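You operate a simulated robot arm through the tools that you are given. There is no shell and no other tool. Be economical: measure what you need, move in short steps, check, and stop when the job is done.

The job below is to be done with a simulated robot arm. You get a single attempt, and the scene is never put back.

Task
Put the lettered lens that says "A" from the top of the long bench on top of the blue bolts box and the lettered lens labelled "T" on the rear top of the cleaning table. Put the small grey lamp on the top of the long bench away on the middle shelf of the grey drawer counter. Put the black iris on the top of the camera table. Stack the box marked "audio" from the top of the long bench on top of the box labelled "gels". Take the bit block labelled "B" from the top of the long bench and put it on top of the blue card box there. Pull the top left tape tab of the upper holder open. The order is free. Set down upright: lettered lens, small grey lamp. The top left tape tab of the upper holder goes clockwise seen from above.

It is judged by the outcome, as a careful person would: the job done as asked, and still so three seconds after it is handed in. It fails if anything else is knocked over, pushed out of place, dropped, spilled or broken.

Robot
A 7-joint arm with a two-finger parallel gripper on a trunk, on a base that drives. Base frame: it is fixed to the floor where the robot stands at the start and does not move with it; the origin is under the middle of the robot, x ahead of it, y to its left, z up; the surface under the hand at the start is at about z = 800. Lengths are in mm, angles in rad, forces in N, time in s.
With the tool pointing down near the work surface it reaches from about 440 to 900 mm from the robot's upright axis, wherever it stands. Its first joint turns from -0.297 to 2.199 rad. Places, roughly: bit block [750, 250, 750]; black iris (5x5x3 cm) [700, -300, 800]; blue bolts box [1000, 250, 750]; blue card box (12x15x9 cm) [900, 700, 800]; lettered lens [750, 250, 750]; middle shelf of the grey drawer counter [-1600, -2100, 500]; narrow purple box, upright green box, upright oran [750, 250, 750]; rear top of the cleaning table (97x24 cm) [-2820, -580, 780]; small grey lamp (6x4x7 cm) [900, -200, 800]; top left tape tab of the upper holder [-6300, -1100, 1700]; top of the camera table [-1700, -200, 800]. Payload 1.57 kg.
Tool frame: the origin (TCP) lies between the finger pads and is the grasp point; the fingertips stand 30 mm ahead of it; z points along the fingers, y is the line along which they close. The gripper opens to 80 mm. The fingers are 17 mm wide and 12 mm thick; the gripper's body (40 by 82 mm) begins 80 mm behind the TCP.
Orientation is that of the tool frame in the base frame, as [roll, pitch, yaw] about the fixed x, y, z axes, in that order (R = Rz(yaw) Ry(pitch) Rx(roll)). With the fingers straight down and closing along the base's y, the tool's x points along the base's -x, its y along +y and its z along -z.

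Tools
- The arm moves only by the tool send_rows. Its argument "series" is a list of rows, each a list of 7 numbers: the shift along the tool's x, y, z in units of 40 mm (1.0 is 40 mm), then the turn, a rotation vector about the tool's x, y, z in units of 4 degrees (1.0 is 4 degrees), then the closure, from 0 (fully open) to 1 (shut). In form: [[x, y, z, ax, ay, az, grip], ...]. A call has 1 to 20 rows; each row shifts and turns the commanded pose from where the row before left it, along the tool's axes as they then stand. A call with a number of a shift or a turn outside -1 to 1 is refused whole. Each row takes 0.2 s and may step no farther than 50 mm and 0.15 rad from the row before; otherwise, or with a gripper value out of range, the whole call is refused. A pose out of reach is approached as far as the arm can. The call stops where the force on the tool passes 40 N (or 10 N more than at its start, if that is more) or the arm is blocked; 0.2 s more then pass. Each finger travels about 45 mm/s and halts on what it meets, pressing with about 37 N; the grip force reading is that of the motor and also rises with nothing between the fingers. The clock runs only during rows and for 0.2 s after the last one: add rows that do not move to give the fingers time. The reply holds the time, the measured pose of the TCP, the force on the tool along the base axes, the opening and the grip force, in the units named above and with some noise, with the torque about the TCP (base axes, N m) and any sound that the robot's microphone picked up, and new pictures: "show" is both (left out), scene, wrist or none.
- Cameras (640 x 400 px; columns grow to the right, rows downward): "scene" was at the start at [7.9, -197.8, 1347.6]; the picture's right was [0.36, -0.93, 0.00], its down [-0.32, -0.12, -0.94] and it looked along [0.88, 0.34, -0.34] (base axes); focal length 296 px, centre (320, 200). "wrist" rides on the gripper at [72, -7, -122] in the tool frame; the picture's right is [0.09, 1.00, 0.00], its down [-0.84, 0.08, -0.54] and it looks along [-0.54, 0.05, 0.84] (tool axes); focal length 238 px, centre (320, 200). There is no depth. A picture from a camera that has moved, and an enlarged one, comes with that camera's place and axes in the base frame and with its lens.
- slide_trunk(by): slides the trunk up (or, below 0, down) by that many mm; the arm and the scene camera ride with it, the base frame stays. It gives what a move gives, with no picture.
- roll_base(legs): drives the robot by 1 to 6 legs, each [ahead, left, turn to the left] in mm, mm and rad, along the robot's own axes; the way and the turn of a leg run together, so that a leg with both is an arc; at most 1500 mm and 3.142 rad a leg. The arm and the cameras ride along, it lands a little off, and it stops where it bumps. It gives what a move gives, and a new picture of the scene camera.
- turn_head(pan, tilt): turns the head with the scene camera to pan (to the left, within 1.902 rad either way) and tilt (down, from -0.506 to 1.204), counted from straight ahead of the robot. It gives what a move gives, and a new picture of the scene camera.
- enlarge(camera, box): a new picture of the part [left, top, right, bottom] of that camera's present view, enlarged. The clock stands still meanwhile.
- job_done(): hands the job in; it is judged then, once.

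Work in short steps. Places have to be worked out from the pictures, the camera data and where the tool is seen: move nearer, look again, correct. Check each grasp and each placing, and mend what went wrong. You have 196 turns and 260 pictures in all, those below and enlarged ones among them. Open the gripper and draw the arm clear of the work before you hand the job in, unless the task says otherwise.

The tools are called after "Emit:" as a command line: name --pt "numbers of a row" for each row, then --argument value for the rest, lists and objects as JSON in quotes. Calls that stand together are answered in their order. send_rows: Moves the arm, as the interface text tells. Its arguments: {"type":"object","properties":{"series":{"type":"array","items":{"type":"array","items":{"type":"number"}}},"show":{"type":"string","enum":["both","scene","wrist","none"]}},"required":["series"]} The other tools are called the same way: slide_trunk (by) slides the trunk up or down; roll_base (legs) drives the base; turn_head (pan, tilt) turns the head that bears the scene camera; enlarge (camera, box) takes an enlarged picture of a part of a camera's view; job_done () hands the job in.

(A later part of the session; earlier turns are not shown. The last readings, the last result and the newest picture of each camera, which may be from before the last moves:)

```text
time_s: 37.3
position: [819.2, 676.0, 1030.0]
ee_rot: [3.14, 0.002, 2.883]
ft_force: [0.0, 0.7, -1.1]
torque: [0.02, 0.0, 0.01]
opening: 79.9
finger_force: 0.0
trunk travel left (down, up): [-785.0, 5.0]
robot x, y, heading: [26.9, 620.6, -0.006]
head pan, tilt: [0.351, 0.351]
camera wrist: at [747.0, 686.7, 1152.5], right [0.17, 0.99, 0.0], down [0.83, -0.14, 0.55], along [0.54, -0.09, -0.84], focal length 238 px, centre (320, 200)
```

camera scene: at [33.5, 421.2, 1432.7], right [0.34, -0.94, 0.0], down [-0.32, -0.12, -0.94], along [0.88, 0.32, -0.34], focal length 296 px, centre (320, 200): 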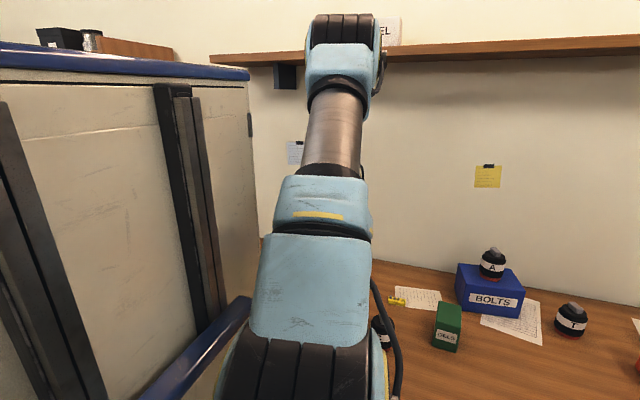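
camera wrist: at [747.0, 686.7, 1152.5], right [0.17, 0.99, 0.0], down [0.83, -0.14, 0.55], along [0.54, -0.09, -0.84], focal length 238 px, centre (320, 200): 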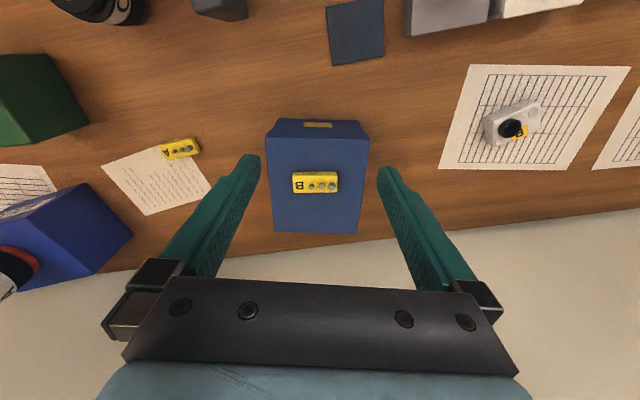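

B sits on the card box. Next the audio box: I retract and raise the arm, then drive right along the bench.

Emit:
send_rows --pt "0.8 0 -0.5 0 0 -0.9 0" --pt "0.8 0 -0.5 0 0 -1 0" --pt "0.8 0 -0.5 0 0 -0.9 0" --pt "0 0 -0.5 0 0 -0.9 0" --show "none"

Emit:
roll_base --legs '[[0, -700, 0]]'

Emit:
send_rows --pt "0 0 0 0 0 0 0" --show "wrist"

```text
time_s: 38.3
position: [722.2, 694.6, 1111.1]
ee_rot: [-3.141, 0.005, 3.141]
ft_force: [0.5, 0.3, -0.2]
torque: [-0.02, 0.02, -0.02]
opening: 79.8
finger_force: 0.1
trunk travel left (down, up): [-785.0, 5.0]
robot x, y, heading: [28.8, 622.9, -0.005]
head pan, tilt: [0.351, 0.351]
```

```text
time_s: 42.2
position: [720.6, -18.6, 1109.5]
ee_rot: [3.141, 0.004, 3.134]
ft_force: [-0.6, -0.2, -0.6]
torque: [0.01, 0.02, 0.05]
opening: 80.1
finger_force: 0.0
trunk travel left (down, up): [-785.0, 5.0]
robot x, y, heading: [22.1, -90.7, -0.009]
head pan, tilt: [0.351, 0.351]
camera scene: at [29.7, -288.8, 1432.7], right [0.34, -0.94, 0.0], down [-0.32, -0.12, -0.94], along [0.88, 0.32, -0.34], focal length 296 px, centre (320, 200)
```

scene: 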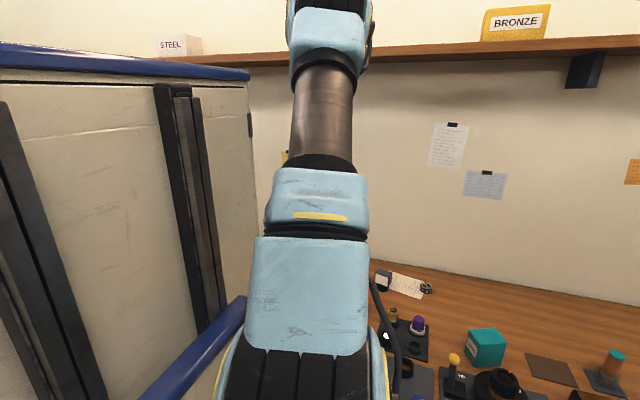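

```text
time_s: 42.6
position: [720.7, -19.7, 1109.8]
ee_rot: [-3.141, 0.004, 3.135]
ft_force: [0.2, -0.9, -1.1]
torque: [-0.01, 0.0, 0.03]
opening: 80.0
finger_force: 0.1
trunk travel left (down, up): [-785.0, 5.0]
robot x, y, heading: [21.6, -89.0, -0.007]
head pan, tilt: [0.351, 0.351]
camera wrist: at [648.1, -26.4, 1232.7], right [-0.09, 1.0, 0.0], down [0.83, 0.07, 0.55], along [0.54, 0.05, -0.84], focal length 238 px, centre (320, 200)
```

wrist: 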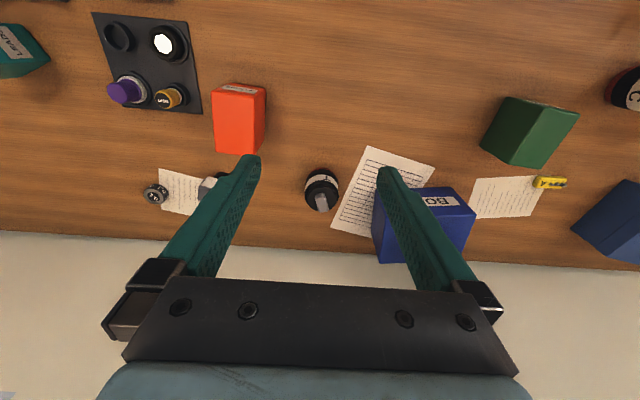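

I move above the orange audio box to measure it.

Emit:
send_rows --pt "-0.4 -0.9 0 0 0 0 0" --pt "-0.4 -0.9 0.3 0 0 0 0" --pt "0 -1 0.2 0 0 0 0" --pt "0 0 0.8 0 0 0 0" --show "wrist"

Emit:
enlarge --camera "wrist" --box '[240, 60, 400, 200]'

```text
time_s: 43.6
position: [752.1, -134.1, 1058.0]
ee_rot: [-3.14, 0.006, 3.135]
ft_force: [-0.8, -0.4, 0.6]
torque: [0.03, -0.03, -0.02]
opening: 80.1
finger_force: 0.0
trunk travel left (down, up): [-785.0, 5.0]
robot x, y, heading: [20.5, -89.3, -0.01]
head pan, tilt: [0.351, 0.351]
camera wrist: at [679.1, -139.6, 1180.8], right [-0.09, 1.0, 0.0], down [0.83, 0.07, 0.55], along [0.54, 0.05, -0.84], focal length 238 px, centre (320, 200)
```

wrist: 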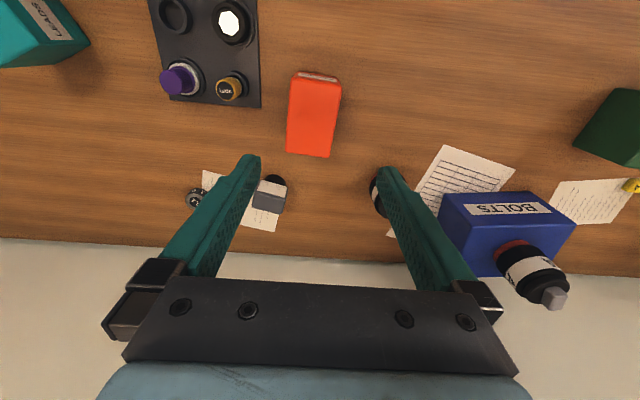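

```text
2.86 times, centred on (320, 130) of wrist
camera zoom: at [679.1, -139.6, 1180.8], right [-0.09, 1.0, 0.0], down [0.83, 0.07, 0.55], along [0.54, 0.05, -0.84], focal length 681 px, centre (320, 400)
```

zoom: 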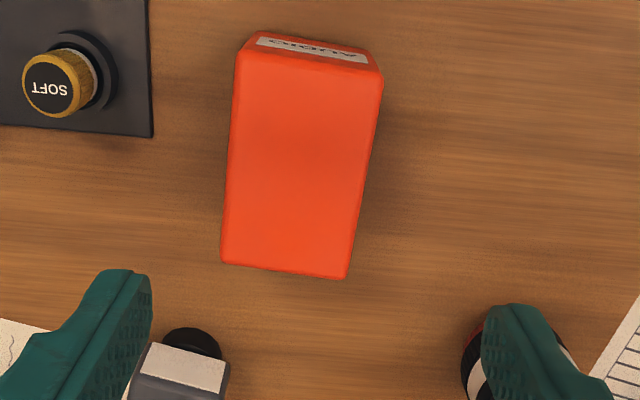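

Audio box: about 57 × 85 mm, top centre (755, −142), z≈890, turned −0.05 rad. I align, descend to z≈862 and check.

Emit:
send_rows --pt "-0.08 -0.2 0.9 0 0 0.7 0" --pt "0 0 0.9 0 0 0 0" --pt "0 0 0.9 0 0 0 0" --pt "0 0 0.9 0 0 0 0" --pt "0 0 0.9 0 0 0 0" --pt "0 0 0.4 0 0 0 0" --show "wrist"

```text
time_s: 45.0
position: [757.0, -140.0, 862.5]
ee_rot: [3.141, 0.005, 3.087]
ft_force: [-0.5, 0.2, 0.1]
torque: [0.02, -0.02, 0.01]
opening: 79.7
finger_force: 0.1
trunk travel left (down, up): [-785.0, 5.0]
robot x, y, heading: [21.3, -90.6, -0.007]
head pan, tilt: [0.351, 0.351]
camera wrist: at [683.9, -143.2, 984.6], right [-0.04, 1.0, 0.0], down [0.84, 0.03, 0.55], along [0.55, 0.02, -0.84], focal length 238 px, centre (320, 200)
```

wrist: 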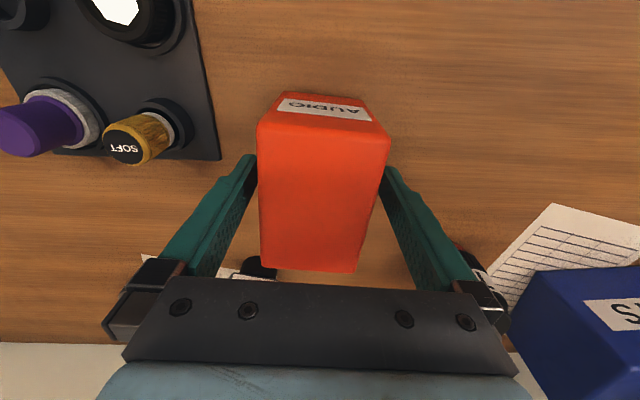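

The box is between the fingers; close and lift.

Emit:
send_rows --pt "0 0 0 0 0 0 0.5" --pt "0 0 0 0 0 0 1" --pt "0 0 0 0 0 0 1" --pt "0 0 0 0 0 0 1" --pt "0 0 -0.5 0 0 0 1" --pt "0 0 -0.9 0 0 0 1" --pt "0 0 -0.9 0 0 0 1" --pt "0 0 -0.9 0 0 0 1" --pt "0 0 -0.9 0 0 0 1" --pt "0 0 -0.9 0 0 0 1" --show "wrist"

```text
time_s: 47.2
position: [756.8, -139.7, 1062.9]
ee_rot: [3.14, 0.005, 3.085]
ft_force: [0.5, 0.6, -1.9]
torque: [0.0, 0.03, 0.0]
opening: 59.6
finger_force: 36.7
trunk travel left (down, up): [-785.0, 5.0]
robot x, y, heading: [23.2, -89.2, -0.003]
head pan, tilt: [0.351, 0.351]
camera wrist: at [683.7, -142.7, 1185.6], right [-0.04, 1.0, 0.0], down [0.84, 0.03, 0.55], along [0.55, 0.02, -0.84], focal length 238 px, centre (320, 200)
```

wrist: 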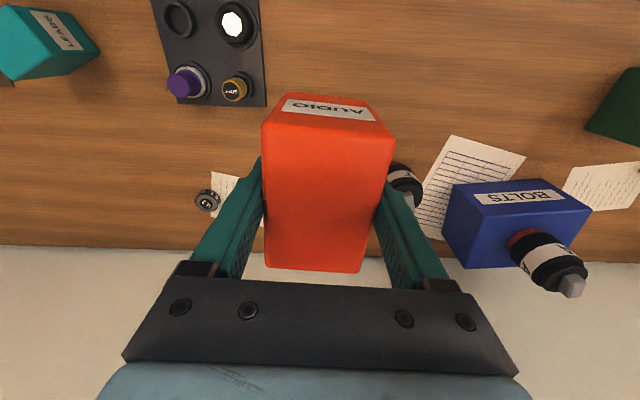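

Audio is held (bottom 62 mm below TCP). I swing left toward gels and look for its top.

Emit:
send_rows --pt "0.2 1 0 0 0 0 1" --pt "0.3 0.95 0 0 0 0 1" --pt "0.3 0.95 0 0 0 0 1" --pt "0.3 0.95 0 0 0 0 1" --pt "0.3 0.95 0 0 0 0 1" --pt "0.3 0.95 0 0 0 0 1" --pt "0.3 0.95 0 0 0 0 1" --pt "0.3 0.95 0 0 0 0 1" --pt "0.3 0.95 0 0 0 0 1" --show "wrist"

Emit:
enlarge --camera "wrist" --box '[320, 60, 560, 260]'

```text
time_s: 49.2
position: [671.7, 209.6, 1063.4]
ee_rot: [-3.142, 0.006, 3.085]
ft_force: [0.4, -1.0, -0.8]
torque: [0.05, -0.02, -0.04]
opening: 59.8
finger_force: 37.4
trunk travel left (down, up): [-785.0, 5.0]
robot x, y, heading: [24.3, -88.6, -0.005]
head pan, tilt: [0.351, 0.351]
camera wrist: at [598.2, 206.3, 1185.6], right [-0.03, 1.0, 0.0], down [0.84, 0.03, 0.55], along [0.55, 0.02, -0.84], focal length 238 px, centre (320, 200)
```

wrist: 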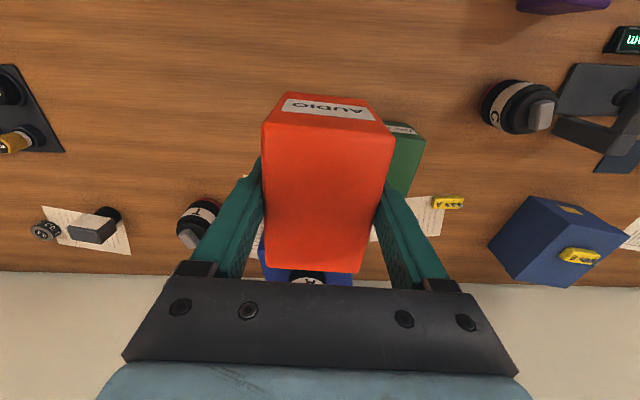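

```text
2.00 times, centred on (440, 160) of wrist
camera zoom: at [598.2, 206.3, 1185.6], right [-0.03, 1.0, 0.0], down [0.84, 0.03, 0.55], along [0.55, 0.02, -0.84], focal length 477 px, centre (80, 280)
```

zoom: 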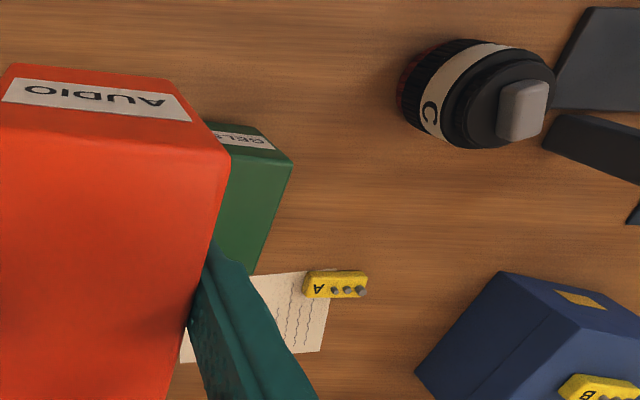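

Gels: same footprint, centre ≈ (741, 317), top ≈ 887, turned −0.08 rad. I carry audio over it and lower to z≈990 for a check.

Emit:
send_rows --pt "-0.4 0.7 0 0 0 0.4 1" --pt "-0.4 0.7 0 0 0 0 1" --pt "-0.4 0.7 0.3 0 0 0 1" --pt "-0.42 0.67 0.5 0 0 0 1" --pt "0 0 0.8 0 0 0 1" --pt "0 0 0.2 0 0 0 1" --show "wrist"

Emit:
enlarge --camera "wrist" --box '[220, 40, 440, 180]'

```text
time_s: 50.6
position: [703.8, 244.6, 1017.5]
ee_rot: [-3.141, 0.006, 3.059]
ft_force: [0.1, -0.1, -1.5]
torque: [0.0, 0.03, 0.0]
opening: 59.7
finger_force: 37.4
out of reach, approached as far as the arm can: row 2, 3, 4
trunk travel left (down, up): [-785.0, 5.0]
robot x, y, heading: [19.8, -92.3, -0.008]
head pan, tilt: [0.351, 0.351]
camera wrist: at [631.8, 243.5, 1139.1], right [-0.01, 1.0, 0.0], down [0.84, 0.01, 0.55], along [0.55, 0.01, -0.84], focal length 238 px, centre (320, 200)
```

wrist: 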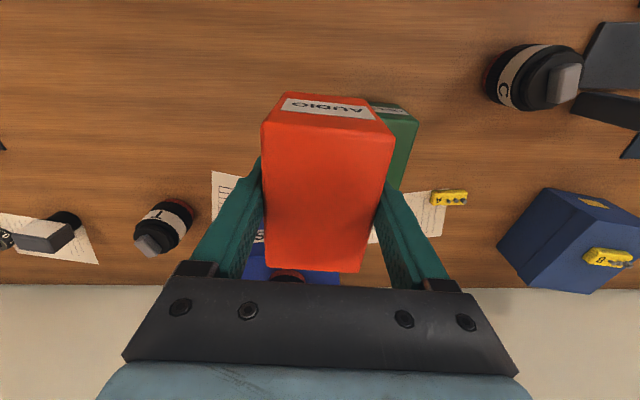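

```text
2.86 times, centred on (330, 110) of wrist
camera zoom: at [631.8, 243.5, 1139.1], right [-0.01, 1.0, 0.0], down [0.84, 0.01, 0.55], along [0.55, 0.01, -0.84], focal length 681 px, centre (291, 457)
```

zoom: 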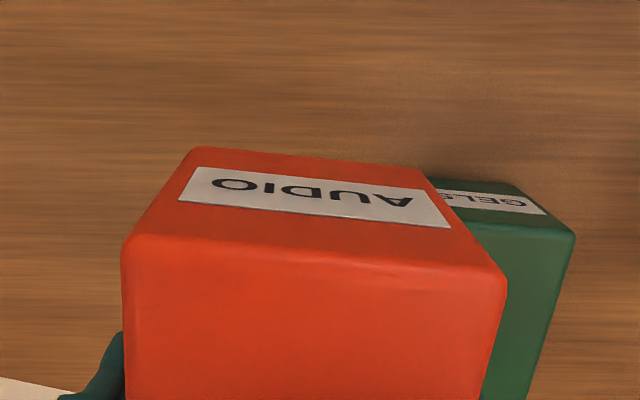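

Out of reach from here; I raise, drive left 250 mm, then come back with the arm.

Emit:
send_rows --pt "0.2 -0.2 -0.9 0 0 0 1" --pt "0 -0.9 -0.3 0 0 0 1" --pt "0 -0.9 0 0 0 0 1" --pt "0 -0.9 0 0 0 0 1" --show "none"

Emit:
roll_base --legs '[[0, 300, 0]]'

Emit:
send_rows --pt "0 0 0 0 0 0 1" --show "wrist"

```text
time_s: 51.6
position: [686.6, 131.5, 1064.5]
ee_rot: [3.141, 0.004, 3.058]
ft_force: [0.3, 0.5, -1.5]
torque: [-0.02, -0.02, 0.0]
opening: 59.8
finger_force: 37.0
trunk travel left (down, up): [-785.0, 5.0]
robot x, y, heading: [24.3, -89.2, -0.009]
head pan, tilt: [0.351, 0.351]
```

```text
time_s: 53.6
position: [688.8, 431.4, 1064.2]
ee_rot: [3.14, 0.005, 3.059]
ft_force: [-0.5, 0.9, -1.1]
torque: [-0.03, 0.03, 0.01]
opening: 59.8
finger_force: 37.2
trunk travel left (down, up): [-785.0, 5.0]
robot x, y, heading: [25.8, 212.0, -0.009]
head pan, tilt: [0.351, 0.351]
camera scene: at [31.8, 11.6, 1432.7], right [0.34, -0.94, 0.0], down [-0.32, -0.12, -0.94], along [0.88, 0.32, -0.34], focal length 296 px, centre (320, 200)
```

scene: 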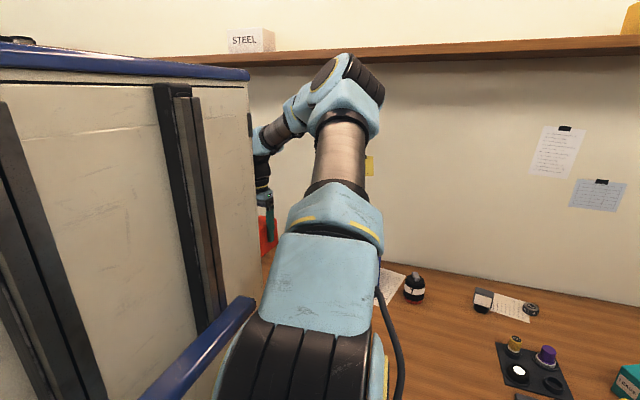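

```text
time_s: 54.0
position: [689.4, 432.0, 1063.9]
ee_rot: [3.141, 0.006, 3.06]
ft_force: [0.2, 0.6, -1.2]
torque: [-0.01, 0.01, -0.01]
opening: 59.4
finger_force: 37.1
trunk travel left (down, up): [-785.0, 5.0]
robot x, y, heading: [25.5, 217.5, -0.007]
head pan, tilt: [0.351, 0.351]
camera wrist: at [616.0, 430.6, 1186.2], right [-0.01, 1.0, 0.0], down [0.84, 0.01, 0.55], along [0.55, 0.01, -0.84], focal length 238 px, centre (320, 200)
```

wrist: 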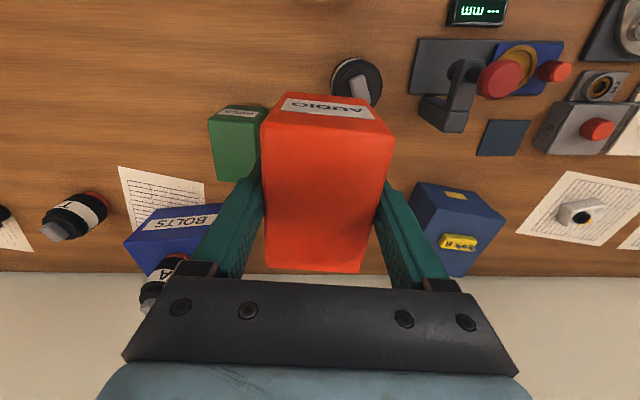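

Combining both sights: gels centre (743, 317), top ≈ 880. I bring audio over it.

Emit:
send_rows --pt "-0.4 -0.7 0 0 0 0 1" --pt "-0.4 -0.7 0 0 0 0 1" --pt "-0.4 -0.7 0.4 0 0 0 1" --pt "-0.35 -0.63 0.5 0 0 0 1" --pt "0 0 0.8 0 0 0 1" --pt "0 0 0.3 0 0 0 1" --show "wrist"

Emit:
enlarge --camera "wrist" --box '[220, 40, 440, 180]'

```text
time_s: 55.5
position: [741.6, 317.9, 984.4]
ee_rot: [3.139, 0.006, 3.059]
ft_force: [0.1, -0.5, -1.8]
torque: [-0.01, -0.01, 0.02]
opening: 59.6
finger_force: 37.1
trunk travel left (down, up): [-785.0, 5.0]
robot x, y, heading: [25.9, 212.1, -0.005]
head pan, tilt: [0.351, 0.351]
camera wrist: at [668.9, 316.8, 1106.6], right [-0.01, 1.0, 0.0], down [0.84, 0.01, 0.55], along [0.55, 0.01, -0.84], focal length 238 px, centre (320, 200)
```

wrist: 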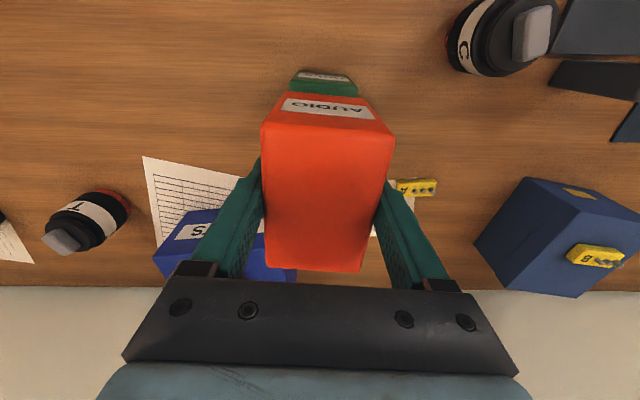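

```text
2.86 times, centred on (330, 110) of wrist
camera zoom: at [668.9, 316.8, 1106.6], right [-0.01, 1.0, 0.0], down [0.84, 0.01, 0.55], along [0.55, 0.01, -0.84], focal length 681 px, centre (291, 457)
```

zoom: 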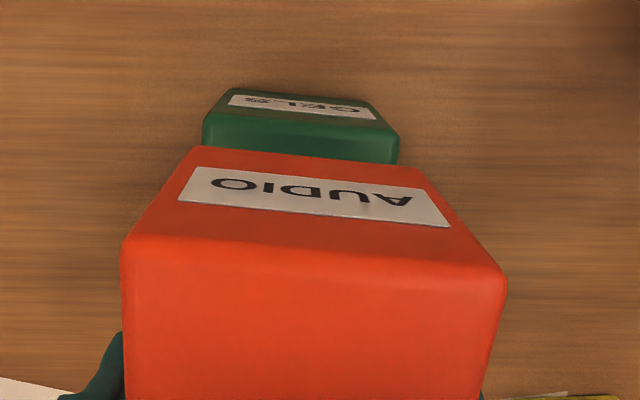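

Edges line up within 2–3 mm. I lower in small steps to contact.

Emit:
send_rows --pt "0 0 0.5 0 0 0 1" --pt "0 0 0.3 0 0 0 1" --pt "0 0 0.1 0 0 0 1" --pt "0 0 0.1 0 0 0 1" --show "none"

```text
time_s: 56.5
position: [742.0, 318.6, 947.7]
ee_rot: [3.139, 0.01, 3.058]
ft_force: [-4.9, -1.9, 24.6]
torque: [-0.31, 0.83, -0.01]
opening: 59.4
finger_force: 36.6
trunk travel left (down, up): [-785.0, 5.0]
robot x, y, heading: [25.5, 209.4, -0.005]
head pan, tilt: [0.351, 0.351]
```

Firm contact at z≈948. Ease up slightly, open, and lift clear.

Emit:
send_rows --pt "0 0 -0.08 0 0 0 1" --pt "0 0 0 0 0 0 0.5" --pt "0 0 0 0 0 0 0" --pt "0 0 0 0 0 0 0" --pt "0 0 -0.5 0 0 0 0" --pt "0 0 -0.9 0 0 0 0" --pt "0.3 0 -0.9 0 0 0 0" --pt "0.3 0 -0.9 0 0 0 0" --show "wrist"

```text
time_s: 58.2
position: [717.7, 319.9, 1077.2]
ee_rot: [3.141, 0.005, 3.06]
ft_force: [-0.1, -0.1, -0.3]
torque: [-0.02, 0.01, 0.04]
opening: 80.2
finger_force: 0.0
trunk travel left (down, up): [-785.0, 5.0]
robot x, y, heading: [23.9, 212.1, -0.008]
head pan, tilt: [0.351, 0.351]
camera wrist: at [644.7, 319.0, 1197.8], right [-0.01, 1.0, 0.0], down [0.84, 0.01, 0.55], along [0.55, 0.01, -0.84], focal length 238 px, centre (320, 200)
```

wrist: 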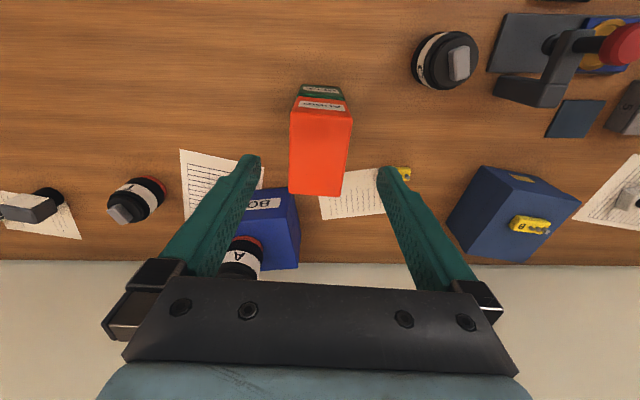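

Audio stands on gels. Next the T lens: raise, drive right 210 mm and look from near.

Emit:
send_rows --pt "0 -0.5 -0.8 0 0 0 0" --pt "0 -0.5 -0.3 0 0 -0.9 0" --pt "0 -0.5 0 0 0 -0.3 0" --show "none"

Emit:
roll_base --legs '[[0, -210, 0]]'

Emit:
send_rows --pt "-0.9 -0.3 0 0 0 0 0" --pt "-0.9 -0.5 0 0 0 0 0" --pt "0 -0.9 0.2 0 0 0 0" --show "wrist"

```text
time_s: 59.0
position: [713.2, 260.3, 1119.7]
ee_rot: [-3.141, 0.006, -3.14]
ft_force: [-0.3, 0.7, -0.2]
torque: [-0.03, 0.01, -0.01]
opening: 79.9
finger_force: 0.0
trunk travel left (down, up): [-785.0, 5.0]
robot x, y, heading: [22.7, 212.2, -0.004]
head pan, tilt: [0.351, 0.351]
```

```text
time_s: 60.7
position: [712.5, 49.1, 1119.1]
ee_rot: [3.141, 0.005, -3.14]
ft_force: [-0.2, 0.4, -0.8]
torque: [-0.04, -0.01, 0.01]
opening: 79.8
finger_force: 0.1
trunk travel left (down, up): [-785.0, 5.0]
robot x, y, heading: [24.7, -3.8, -0.001]
head pan, tilt: [0.351, 0.351]
camera scene: at [30.7, -199.3, 1432.7], right [0.34, -0.94, 0.0], down [-0.32, -0.12, -0.94], along [0.88, 0.32, -0.34], focal length 296 px, centre (320, 200)
```

scene: 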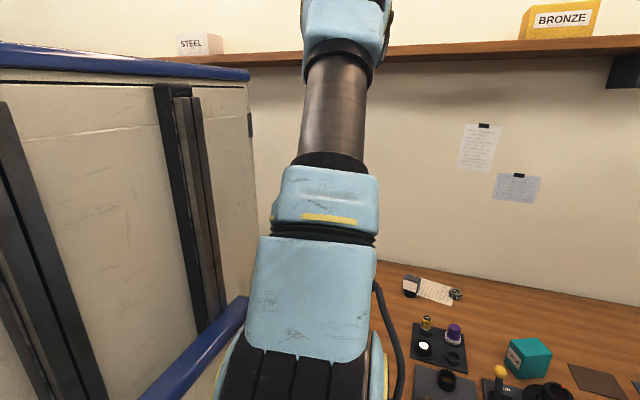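

```text
time_s: 61.5
position: [785.2, -16.9, 1112.0]
ee_rot: [-3.14, 0.004, -3.139]
ft_force: [-0.1, -0.6, -0.7]
torque: [-0.03, 0.01, -0.01]
opening: 79.9
finger_force: 0.1
trunk travel left (down, up): [-785.0, 5.0]
robot x, y, heading: [22.5, -0.2, -0.005]
head pan, tilt: [0.351, 0.351]
camera wrist: at [711.6, -24.4, 1234.1], right [-0.1, 1.0, 0.0], down [0.83, 0.08, 0.55], along [0.54, 0.05, -0.84], focal length 238 px, centre (320, 200)
```

wrist: 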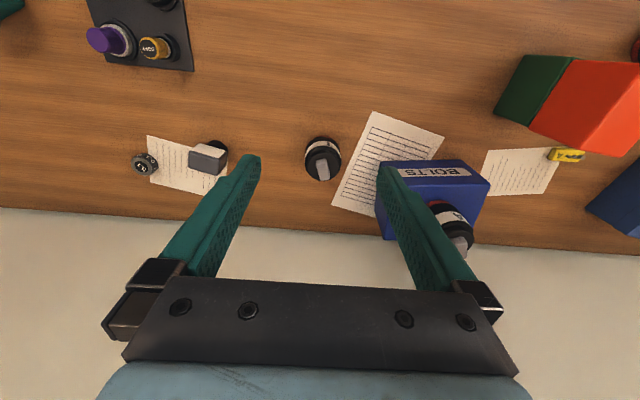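

T lens at about (873, −6). I move over it, descending partway, and check.

Emit:
send_rows --pt "-0.5 0.1 0.7 0 0 0 0" --pt "-0.6 0.1 0.7 0 0 0 0" --pt "-0.6 0.05 0.7 0 0 0 0" --pt "-0.5 0 0.7 0 0 0 0" --show "wrist"

```text
time_s: 62.5
position: [872.2, -8.6, 999.9]
ee_rot: [-3.141, 0.004, -3.14]
ft_force: [-0.5, -0.6, 0.8]
torque: [0.01, -0.03, -0.02]
opening: 80.1
finger_force: 0.0
trunk travel left (down, up): [-785.0, 5.0]
robot x, y, heading: [23.9, -0.1, -0.003]
head pan, tilt: [0.351, 0.351]
camera wrist: at [799.9, -15.6, 1122.7], right [-0.09, 1.0, 0.0], down [0.83, 0.08, 0.55], along [0.54, 0.05, -0.84], focal length 238 px, centre (320, 200)
```

wrist: 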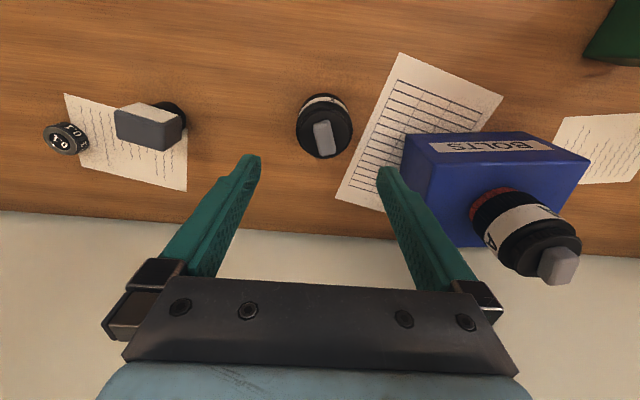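

Only ~4 mm off in y. I descend around the T lens, close and lift.

Emit:
send_rows --pt "0 0.1 0.9 0 0 0 0" --pt "0 0 0.9 0 0 0 0" --pt "0 0 0.9 0 0 0 0" --pt "0 0 0.85 0 0 0 0" --show "wrist"

```text
time_s: 63.5
position: [873.8, -4.6, 859.0]
ee_rot: [-3.141, 0.007, -3.14]
ft_force: [0.1, -0.5, 0.2]
torque: [0.01, -0.02, 0.0]
opening: 80.0
finger_force: 0.2
trunk travel left (down, up): [-785.0, 5.0]
robot x, y, heading: [21.0, -4.0, -0.001]
head pan, tilt: [0.351, 0.351]
camera wrist: at [801.4, -11.6, 980.7], right [-0.09, 1.0, 0.0], down [0.83, 0.08, 0.55], along [0.54, 0.05, -0.84], focal length 238 px, centre (320, 200)
```

wrist: 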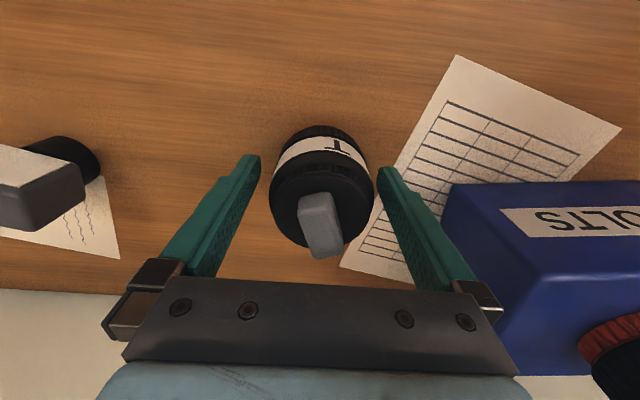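

Emit:
send_rows --pt "0 0 0 0 0 0 0.5" --pt "0 0 0 0 0 0 1" --pt "0 0 0 0 0 0 1" --pt "0 0 0 0 0 0 1" --pt "0 0 -0.5 0 0 0 1" --pt "0 0 -0.9 0 0 0 1" --pt "0.3 0 -0.9 0 0 0 1" --pt "0.7 0 -0.9 0 0 0 1" --pt "0.7 0 -0.9 0 0 0 1" --pt "0.9 0 -0.4 0 0 0 1" --pt "0.9 0 0 0 0 0 1" --show "none"

Emit:
turn_head --pan -1.8 --tilt 0.3

```text
time_s: 65.9
position: [733.5, -3.6, 1038.3]
ee_rot: [3.141, 0.003, -3.14]
ft_force: [0.2, -0.5, -6.4]
torque: [-0.01, 0.06, 0.03]
opening: 63.4
finger_force: 37.3
trunk travel left (down, up): [-785.0, 5.0]
robot x, y, heading: [21.6, -2.0, -0.005]
head pan, tilt: [0.351, 0.351]
```

```text
time_s: 67.9
position: [734.0, -3.6, 1037.0]
ee_rot: [3.14, 0.005, -3.14]
ft_force: [-0.5, 1.0, -6.2]
torque: [-0.05, 0.02, -0.02]
opening: 63.6
finger_force: 37.3
trunk travel left (down, up): [-785.0, 5.0]
robot x, y, heading: [24.5, -0.3, -0.009]
head pan, tilt: [-1.799, 0.3]
camera scene: at [-78.2, -321.8, 1437.4], right [-0.97, 0.23, 0.0], down [0.07, 0.29, -0.96], along [-0.22, -0.93, -0.3], focal length 296 px, centre (320, 200)
```

scene: 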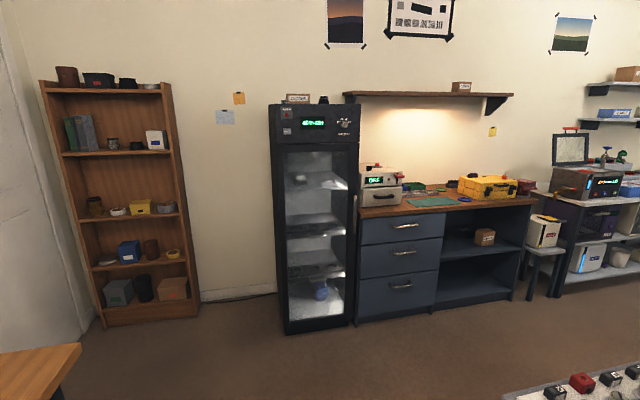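

T lens is held. I can see the grey drawer counter with its open shelves. Before turning I back off and look toward the rear.

Emit:
send_rows --pt "0.9 0 -0.6 0 0 0 1" --pt "0.9 0 -0.6 0 0 0 1" --show "none"

Emit:
roll_base --legs '[[-150, 0, 0], [0, 0, -0.8]]'

```text
time_s: 68.5
position: [661.2, -5.0, 1084.4]
ee_rot: [3.141, 0.005, -3.14]
ft_force: [-0.4, -0.5, -5.3]
torque: [-0.05, 0.05, 0.01]
opening: 63.1
finger_force: 37.2
trunk travel left (down, up): [-785.0, 5.0]
robot x, y, heading: [22.7, -1.4, -0.004]
head pan, tilt: [-1.799, 0.3]
```

```text
time_s: 72.0
position: [312.1, -462.7, 1085.9]
ee_rot: [-3.141, 0.005, 2.34]
ft_force: [0.6, -0.7, -5.4]
torque: [0.05, 0.0, -0.01]
opening: 63.3
finger_force: 36.7
trunk travel left (down, up): [-785.0, 5.0]
robot x, y, heading: [-126.4, -0.1, -0.805]
head pan, tilt: [-1.799, 0.3]
camera scene: at [-428.3, -149.7, 1437.4], right [-0.51, 0.86, 0.0], down [0.25, 0.15, -0.96], along [-0.82, -0.49, -0.3], focal length 296 px, centre (320, 200)
```

scene: 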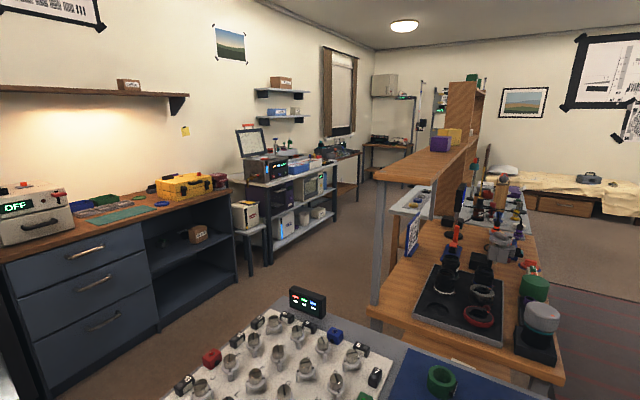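

The wooden table with the black tray is the camera table; I look more closely at the layout before routing.

Emit:
enlarge --camera "scene" --box '[360, 60, 640, 400]'

Emit:
turn_head --pan -1.8 --tilt 0.9

```text
1.18 times, centred on (500, 230) of scene
camera zoom: at [-428.3, -149.7, 1437.4], right [-0.51, 0.86, 0.0], down [0.25, 0.15, -0.96], along [-0.82, -0.49, -0.3], focal length 348 px, centre (108, 165)
```

zoom: 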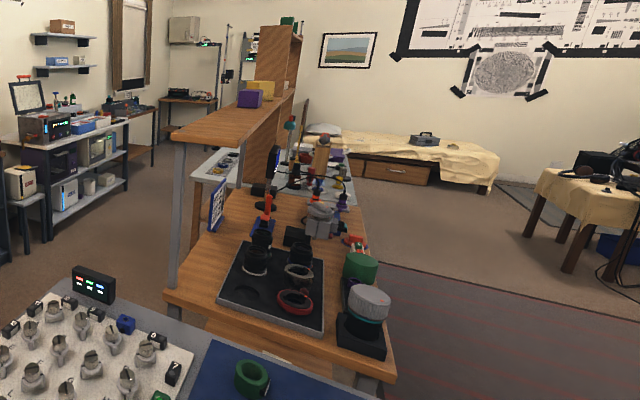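

```text
time_s: 73.0
position: [311.3, -461.7, 1084.9]
ee_rot: [-3.142, 0.006, 2.342]
ft_force: [0.2, -0.1, -5.2]
torque: [0.02, 0.03, 0.02]
opening: 63.2
finger_force: 36.9
trunk travel left (down, up): [-785.0, 5.0]
robot x, y, heading: [-127.6, -0.6, -0.81]
head pan, tilt: [-1.799, 0.901]
camera scene: at [-412.9, -140.6, 1385.2], right [-0.51, 0.86, 0.0], down [0.67, 0.4, -0.62], along [-0.54, -0.32, -0.78], focal length 296 px, centre (320, 200)
```

scene: 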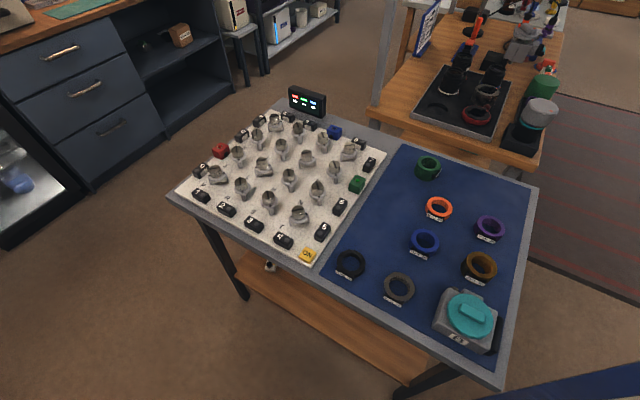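

The grey ring table spans about x −1200…−650, y −770…110; the wooden camera table is behind it. I turn to face −y and look west/north-west for a driving lane.

Emit:
roll_base --legs '[[0, 0, -0.77]]'

Emit:
turn_head --pan -1.88 --tilt 0.35

```text
time_s: 75.4
position: [-137.1, -637.8, 1085.6]
ee_rot: [3.141, 0.005, 1.566]
ft_force: [0.2, 0.4, -5.1]
torque: [0.06, 0.0, 0.0]
opening: 63.3
finger_force: 37.3
trunk travel left (down, up): [-785.0, 5.0]
robot x, y, heading: [-127.8, -2.5, -1.581]
head pan, tilt: [-1.799, 0.901]
camera scene: at [-428.9, 100.0, 1385.1], right [0.24, 0.97, 0.0], down [0.76, -0.19, -0.62], along [-0.6, 0.15, -0.78], focal length 296 px, centre (320, 200)
```

scene: 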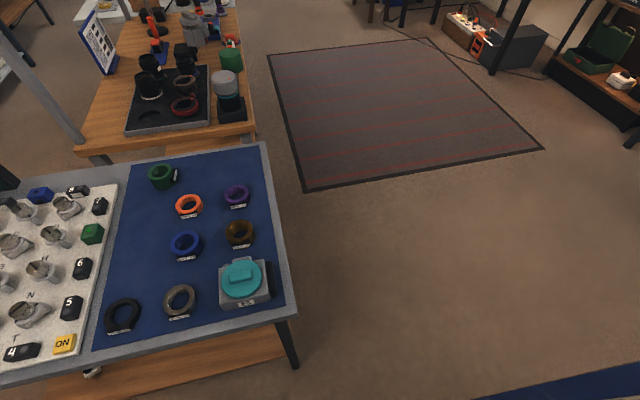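

```text
time_s: 76.4
position: [-137.8, -637.4, 1085.0]
ee_rot: [3.141, 0.004, 1.566]
ft_force: [0.3, -0.1, -5.2]
torque: [0.02, -0.03, 0.03]
opening: 63.3
finger_force: 36.6
trunk travel left (down, up): [-785.0, 5.0]
robot x, y, heading: [-124.1, 1.6, -1.588]
head pan, tilt: [-1.88, 0.351]
camera scene: at [-443.9, 111.4, 1432.6], right [0.32, 0.95, 0.0], down [0.33, -0.11, -0.94], along [-0.89, 0.3, -0.34], focal length 296 px, centre (320, 200)
```

scene: 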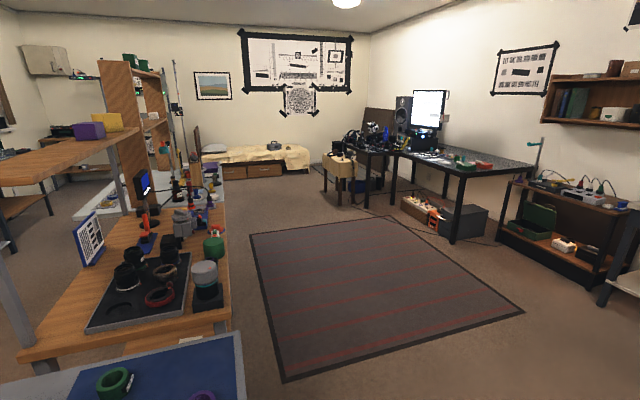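

Free floor to the north. I drive north 850 mm to clear the tables with the arm, then west 1400 mm, keeping facing −y.

Emit:
roll_base --legs '[[-850, 0, 0], [0, -1400, 0]]'

Emit:
turn_head --pan -0.9 --tilt 0.35

```text
time_s: 87.6
position: [-1536.4, 228.8, 1085.5]
ee_rot: [3.14, 0.004, 1.571]
ft_force: [0.2, 0.1, -4.6]
torque: [0.04, -0.01, 0.03]
opening: 63.0
finger_force: 37.1
trunk travel left (down, up): [-785.0, 5.0]
robot x, y, heading: [-1529.0, 864.0, -1.579]
head pan, tilt: [-1.88, 0.351]
camera scene: at [-1846.8, 975.4, 1432.7], right [0.31, 0.95, 0.0], down [0.33, -0.11, -0.94], along [-0.89, 0.29, -0.34], focal length 296 px, centre (320, 200)
```

scene: 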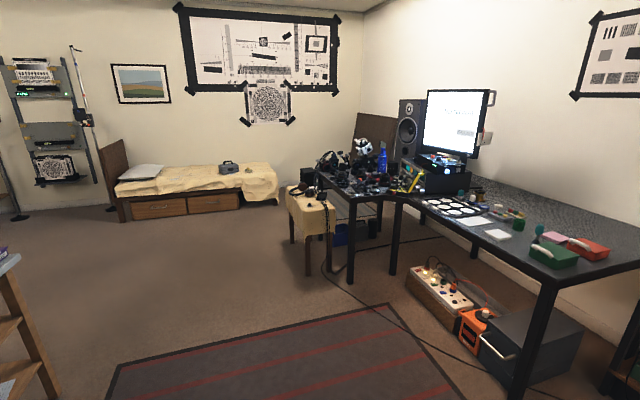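

```text
time_s: 88.8
position: [-1537.1, 228.9, 1084.6]
ee_rot: [3.141, 0.003, 1.571]
ft_force: [0.2, 0.5, -5.6]
torque: [0.05, -0.02, 0.01]
opening: 63.3
finger_force: 37.0
trunk travel left (down, up): [-785.0, 5.0]
robot x, y, heading: [-1528.0, 865.8, -1.577]
head pan, tilt: [-0.901, 0.351]
camera scene: at [-1831.7, 889.2, 1432.7], right [-0.61, 0.79, 0.0], down [0.27, 0.21, -0.94], along [-0.74, -0.58, -0.34], focal length 296 px, centre (320, 200)
```

scene: 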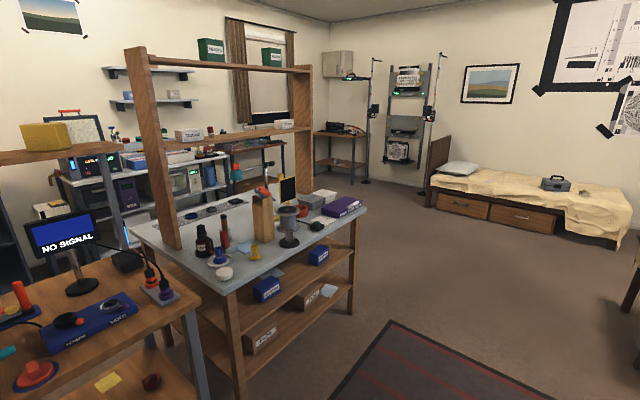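

The cleaning table's rear strip (y≈−700…−460) lies behind its rack, best reached from the south aisle. I drive west past the table, turn east-facing and go down its west side.

Emit:
roll_base --legs '[[0, -1350, 0], [0, -1250, 0], [0, 0, 1.57]]'

Emit:
turn_head --pan -1.4 --tilt 0.4

```text
time_s: 105.3
position: [-3485.2, 886.1, 1085.0]
ee_rot: [-3.141, 0.006, -3.119]
ft_force: [0.7, 0.7, -6.5]
torque: [-0.01, 0.06, 0.04]
opening: 63.0
finger_force: 36.7
trunk travel left (down, up): [-785.0, 5.0]
robot x, y, heading: [-4123.9, 879.7, 0.015]
head pan, tilt: [-0.901, 0.351]
camera scene: at [-4138.8, 573.1, 1432.7], right [-0.77, -0.63, 0.0], down [-0.22, 0.27, -0.94], along [0.6, -0.73, -0.34], focal length 296 px, centre (320, 200)
```

scene: 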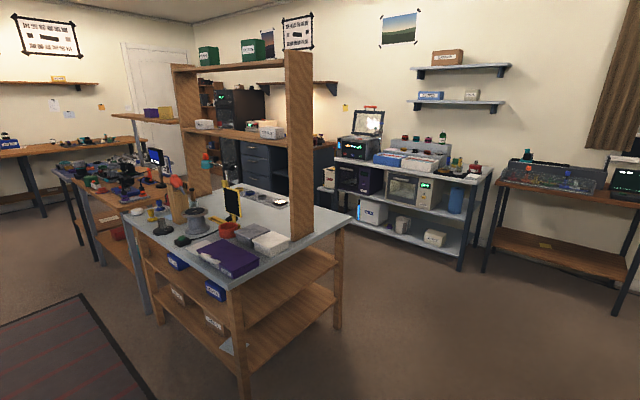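

```text
time_s: 106.2
position: [-3485.5, 886.6, 1085.9]
ee_rot: [3.141, 0.004, -3.12]
ft_force: [0.3, 0.7, -5.6]
torque: [-0.03, 0.02, -0.03]
opening: 63.1
finger_force: 38.3
trunk travel left (down, up): [-785.0, 5.0]
robot x, y, heading: [-4117.7, 876.7, 0.018]
head pan, tilt: [-1.4, 0.4]
camera scene: at [-4180.5, 554.1, 1428.2], right [-0.98, -0.19, 0.0], down [-0.07, 0.38, -0.92], along [0.17, -0.9, -0.39], focal length 296 px, centre (320, 200)
```

scene: 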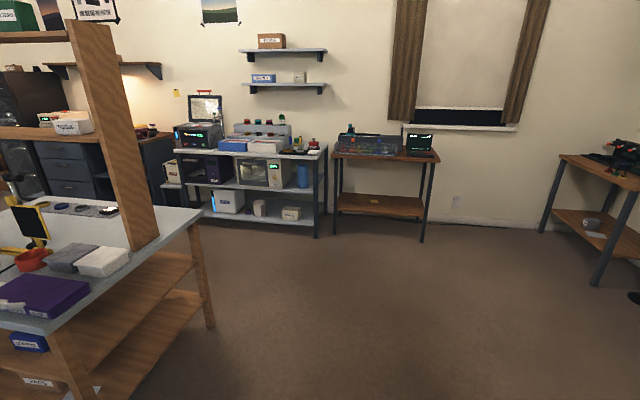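

Aisle south of the table is ~1.15 m wide. I drive down the west side, then turn to face north (+y).

Emit:
roll_base --legs '[[-80, 0, -0.018], [0, -1100, 0], [0, -1100, 0], [0, 0, 1.571]]'

Emit:
turn_head --pan -0.9 --tilt 0.5

```text
time_s: 121.5
position: [-4196.2, -671.7, 1085.0]
ee_rot: [-3.14, 0.007, -1.566]
ft_force: [-0.5, -0.3, -5.8]
torque: [-0.06, 0.0, -0.01]
opening: 63.0
finger_force: 37.0
trunk travel left (down, up): [-785.0, 5.0]
robot x, y, heading: [-4201.0, -1310.4, 1.565]
head pan, tilt: [-1.4, 0.4]
camera scene: at [-3876.7, -1374.7, 1428.1], right [0.17, -0.99, 0.0], down [-0.38, -0.07, -0.92], along [0.91, 0.15, -0.39], focal length 296 px, centre (320, 200)
```

scene: 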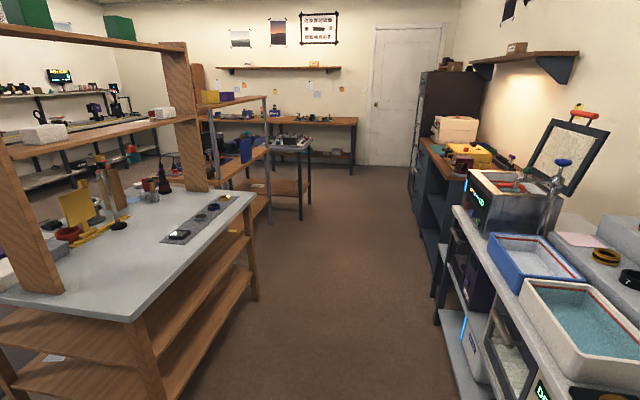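

```text
time_s: 122.4
position: [-4195.9, -672.0, 1085.3]
ee_rot: [-3.141, 0.005, -1.566]
ft_force: [0.0, -0.3, -4.9]
torque: [-0.04, 0.01, 0.0]
opening: 63.1
finger_force: 37.1
trunk travel left (down, up): [-785.0, 5.0]
robot x, y, heading: [-4201.1, -1306.6, 1.572]
head pan, tilt: [-0.901, 0.499]
camera scene: at [-3896.6, -1334.0, 1419.0], right [0.62, -0.79, 0.0], down [-0.38, -0.3, -0.88], along [0.69, 0.54, -0.48], focal length 296 px, centre (320, 200)
```

scene: 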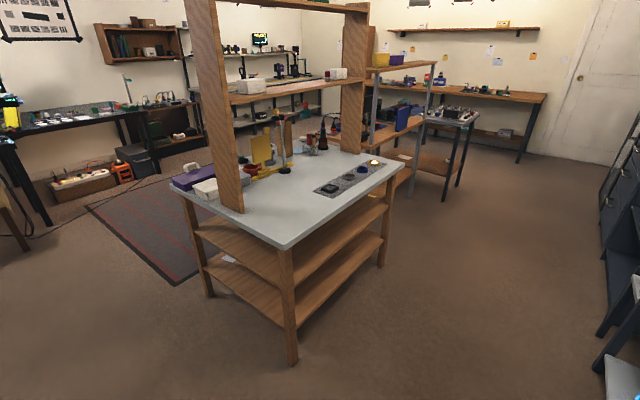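

The strip's west part around (−3080, −590) is free. I drive east 1120 mm to face it.

Emit:
roll_base --legs '[[0, -1120, 0]]'

Emit:
send_rows --pt "0 0 0 0 0 0 1" --show "wrist"

```text
time_s: 128.2
position: [-3076.5, -668.3, 1085.0]
ee_rot: [-3.141, 0.005, -1.557]
ft_force: [-0.1, 0.5, -5.9]
torque: [-0.03, 0.01, 0.03]
opening: 63.0
finger_force: 36.5
trunk travel left (down, up): [-785.0, 5.0]
robot x, y, heading: [-3072.1, -1305.7, 1.572]
head pan, tilt: [-0.901, 0.499]
camera scene: at [-2770.6, -1328.2, 1419.0], right [0.63, -0.78, 0.0], down [-0.37, -0.3, -0.88], along [0.68, 0.55, -0.48], focal length 296 px, centre (320, 200)
```

scene: 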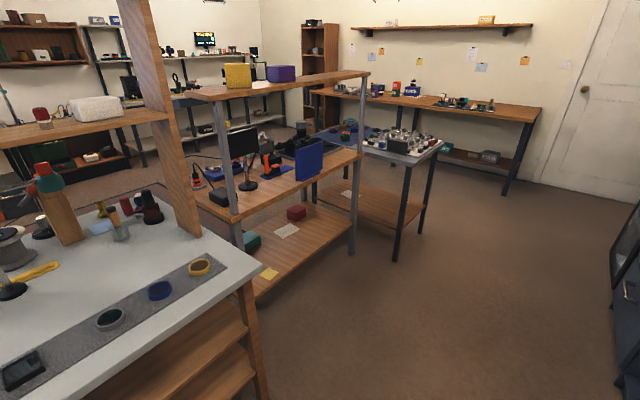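

```text
time_s: 128.6
position: [-3076.9, -669.3, 1084.0]
ee_rot: [-3.14, 0.003, -1.558]
ft_force: [0.2, 0.3, -5.0]
torque: [-0.06, 0.01, -0.01]
opening: 62.6
finger_force: 36.9
trunk travel left (down, up): [-785.0, 5.0]
robot x, y, heading: [-3073.9, -1304.3, 1.579]
head pan, tilt: [-0.901, 0.499]
camera wrist: at [-3067.9, -741.5, 1207.2], right [-0.99, -0.11, 0.0], down [-0.09, 0.83, 0.55], along [-0.06, 0.54, -0.84], focal length 238 px, centre (320, 200)
```

wrist: 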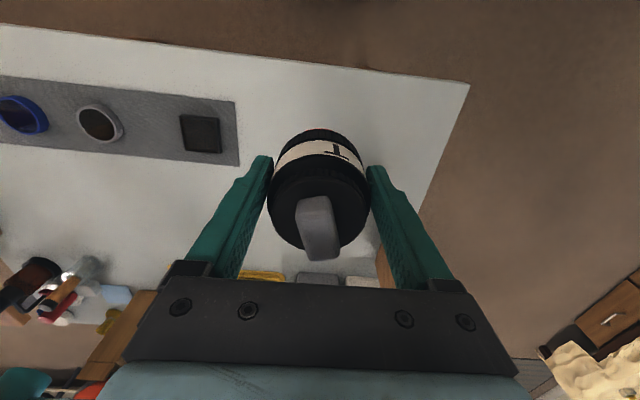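

Spot (−3083, −600) is clear, well right of the mat. I move in 70 mm and descend to z≈862.

Emit:
send_rows --pt "-0.6 0.05 0.6 0 0 0 1" --pt "-0.6 0.05 0.7 0 0 0 1" --pt "-0.55 0.05 0.7 0 0 0 1" --pt "0 0 0.9 0 0 0 1" --pt "0 0 0.9 0 0 0 1" --pt "0 0 0.9 0 0 0 1" --pt "0 0 0.85 0 0 0 1" --show "wrist"

```text
time_s: 130.2
position: [-3082.7, -597.4, 863.2]
ee_rot: [-3.141, 0.006, -1.556]
ft_force: [-0.5, -0.3, -4.9]
torque: [-0.04, 0.02, -0.03]
opening: 62.7
finger_force: 37.1
trunk travel left (down, up): [-785.0, 5.0]
robot x, y, heading: [-3071.4, -1307.5, 1.578]
head pan, tilt: [-0.901, 0.499]
camera wrist: at [-3075.7, -670.6, 985.3], right [-0.99, -0.11, 0.0], down [-0.09, 0.83, 0.55], along [-0.06, 0.54, -0.84], focal length 238 px, centre (320, 200)
```

wrist: 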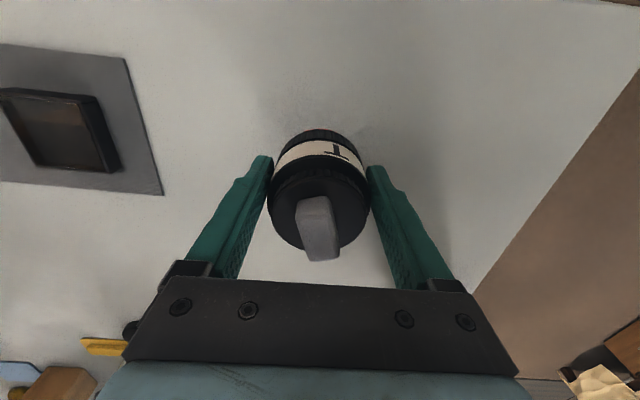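

Lower in small steps to feel contact.

Emit:
send_rows --pt "0 0 0.3 0 0 0 1" --pt "0 0 0.15 0 0 0 1" --pt "0 0 0.1 0 0 0 1" --show "none"

```text
time_s: 131.0
position: [-3083.6, -598.3, 841.5]
ee_rot: [3.141, 0.003, -1.558]
ft_force: [-0.4, 0.2, -5.7]
torque: [-0.04, 0.0, 0.01]
opening: 62.7
finger_force: 36.7
trunk travel left (down, up): [-785.0, 5.0]
robot x, y, heading: [-3073.8, -1307.2, 1.578]
head pan, tilt: [-0.901, 0.499]
```

Emit:
send_rows --pt "0 0 0.06 0 0 0 1" --pt "0 0 0.06 0 0 0 1" --show "none"

```text
time_s: 131.6
position: [-3082.3, -597.5, 838.5]
ee_rot: [3.141, 0.008, -1.557]
ft_force: [0.0, -4.1, 11.9]
torque: [-0.18, -0.09, -0.03]
opening: 62.8
finger_force: 37.2
trunk travel left (down, up): [-785.0, 5.0]
robot x, y, heading: [-3074.0, -1305.3, 1.573]
head pan, tilt: [-0.901, 0.499]
```

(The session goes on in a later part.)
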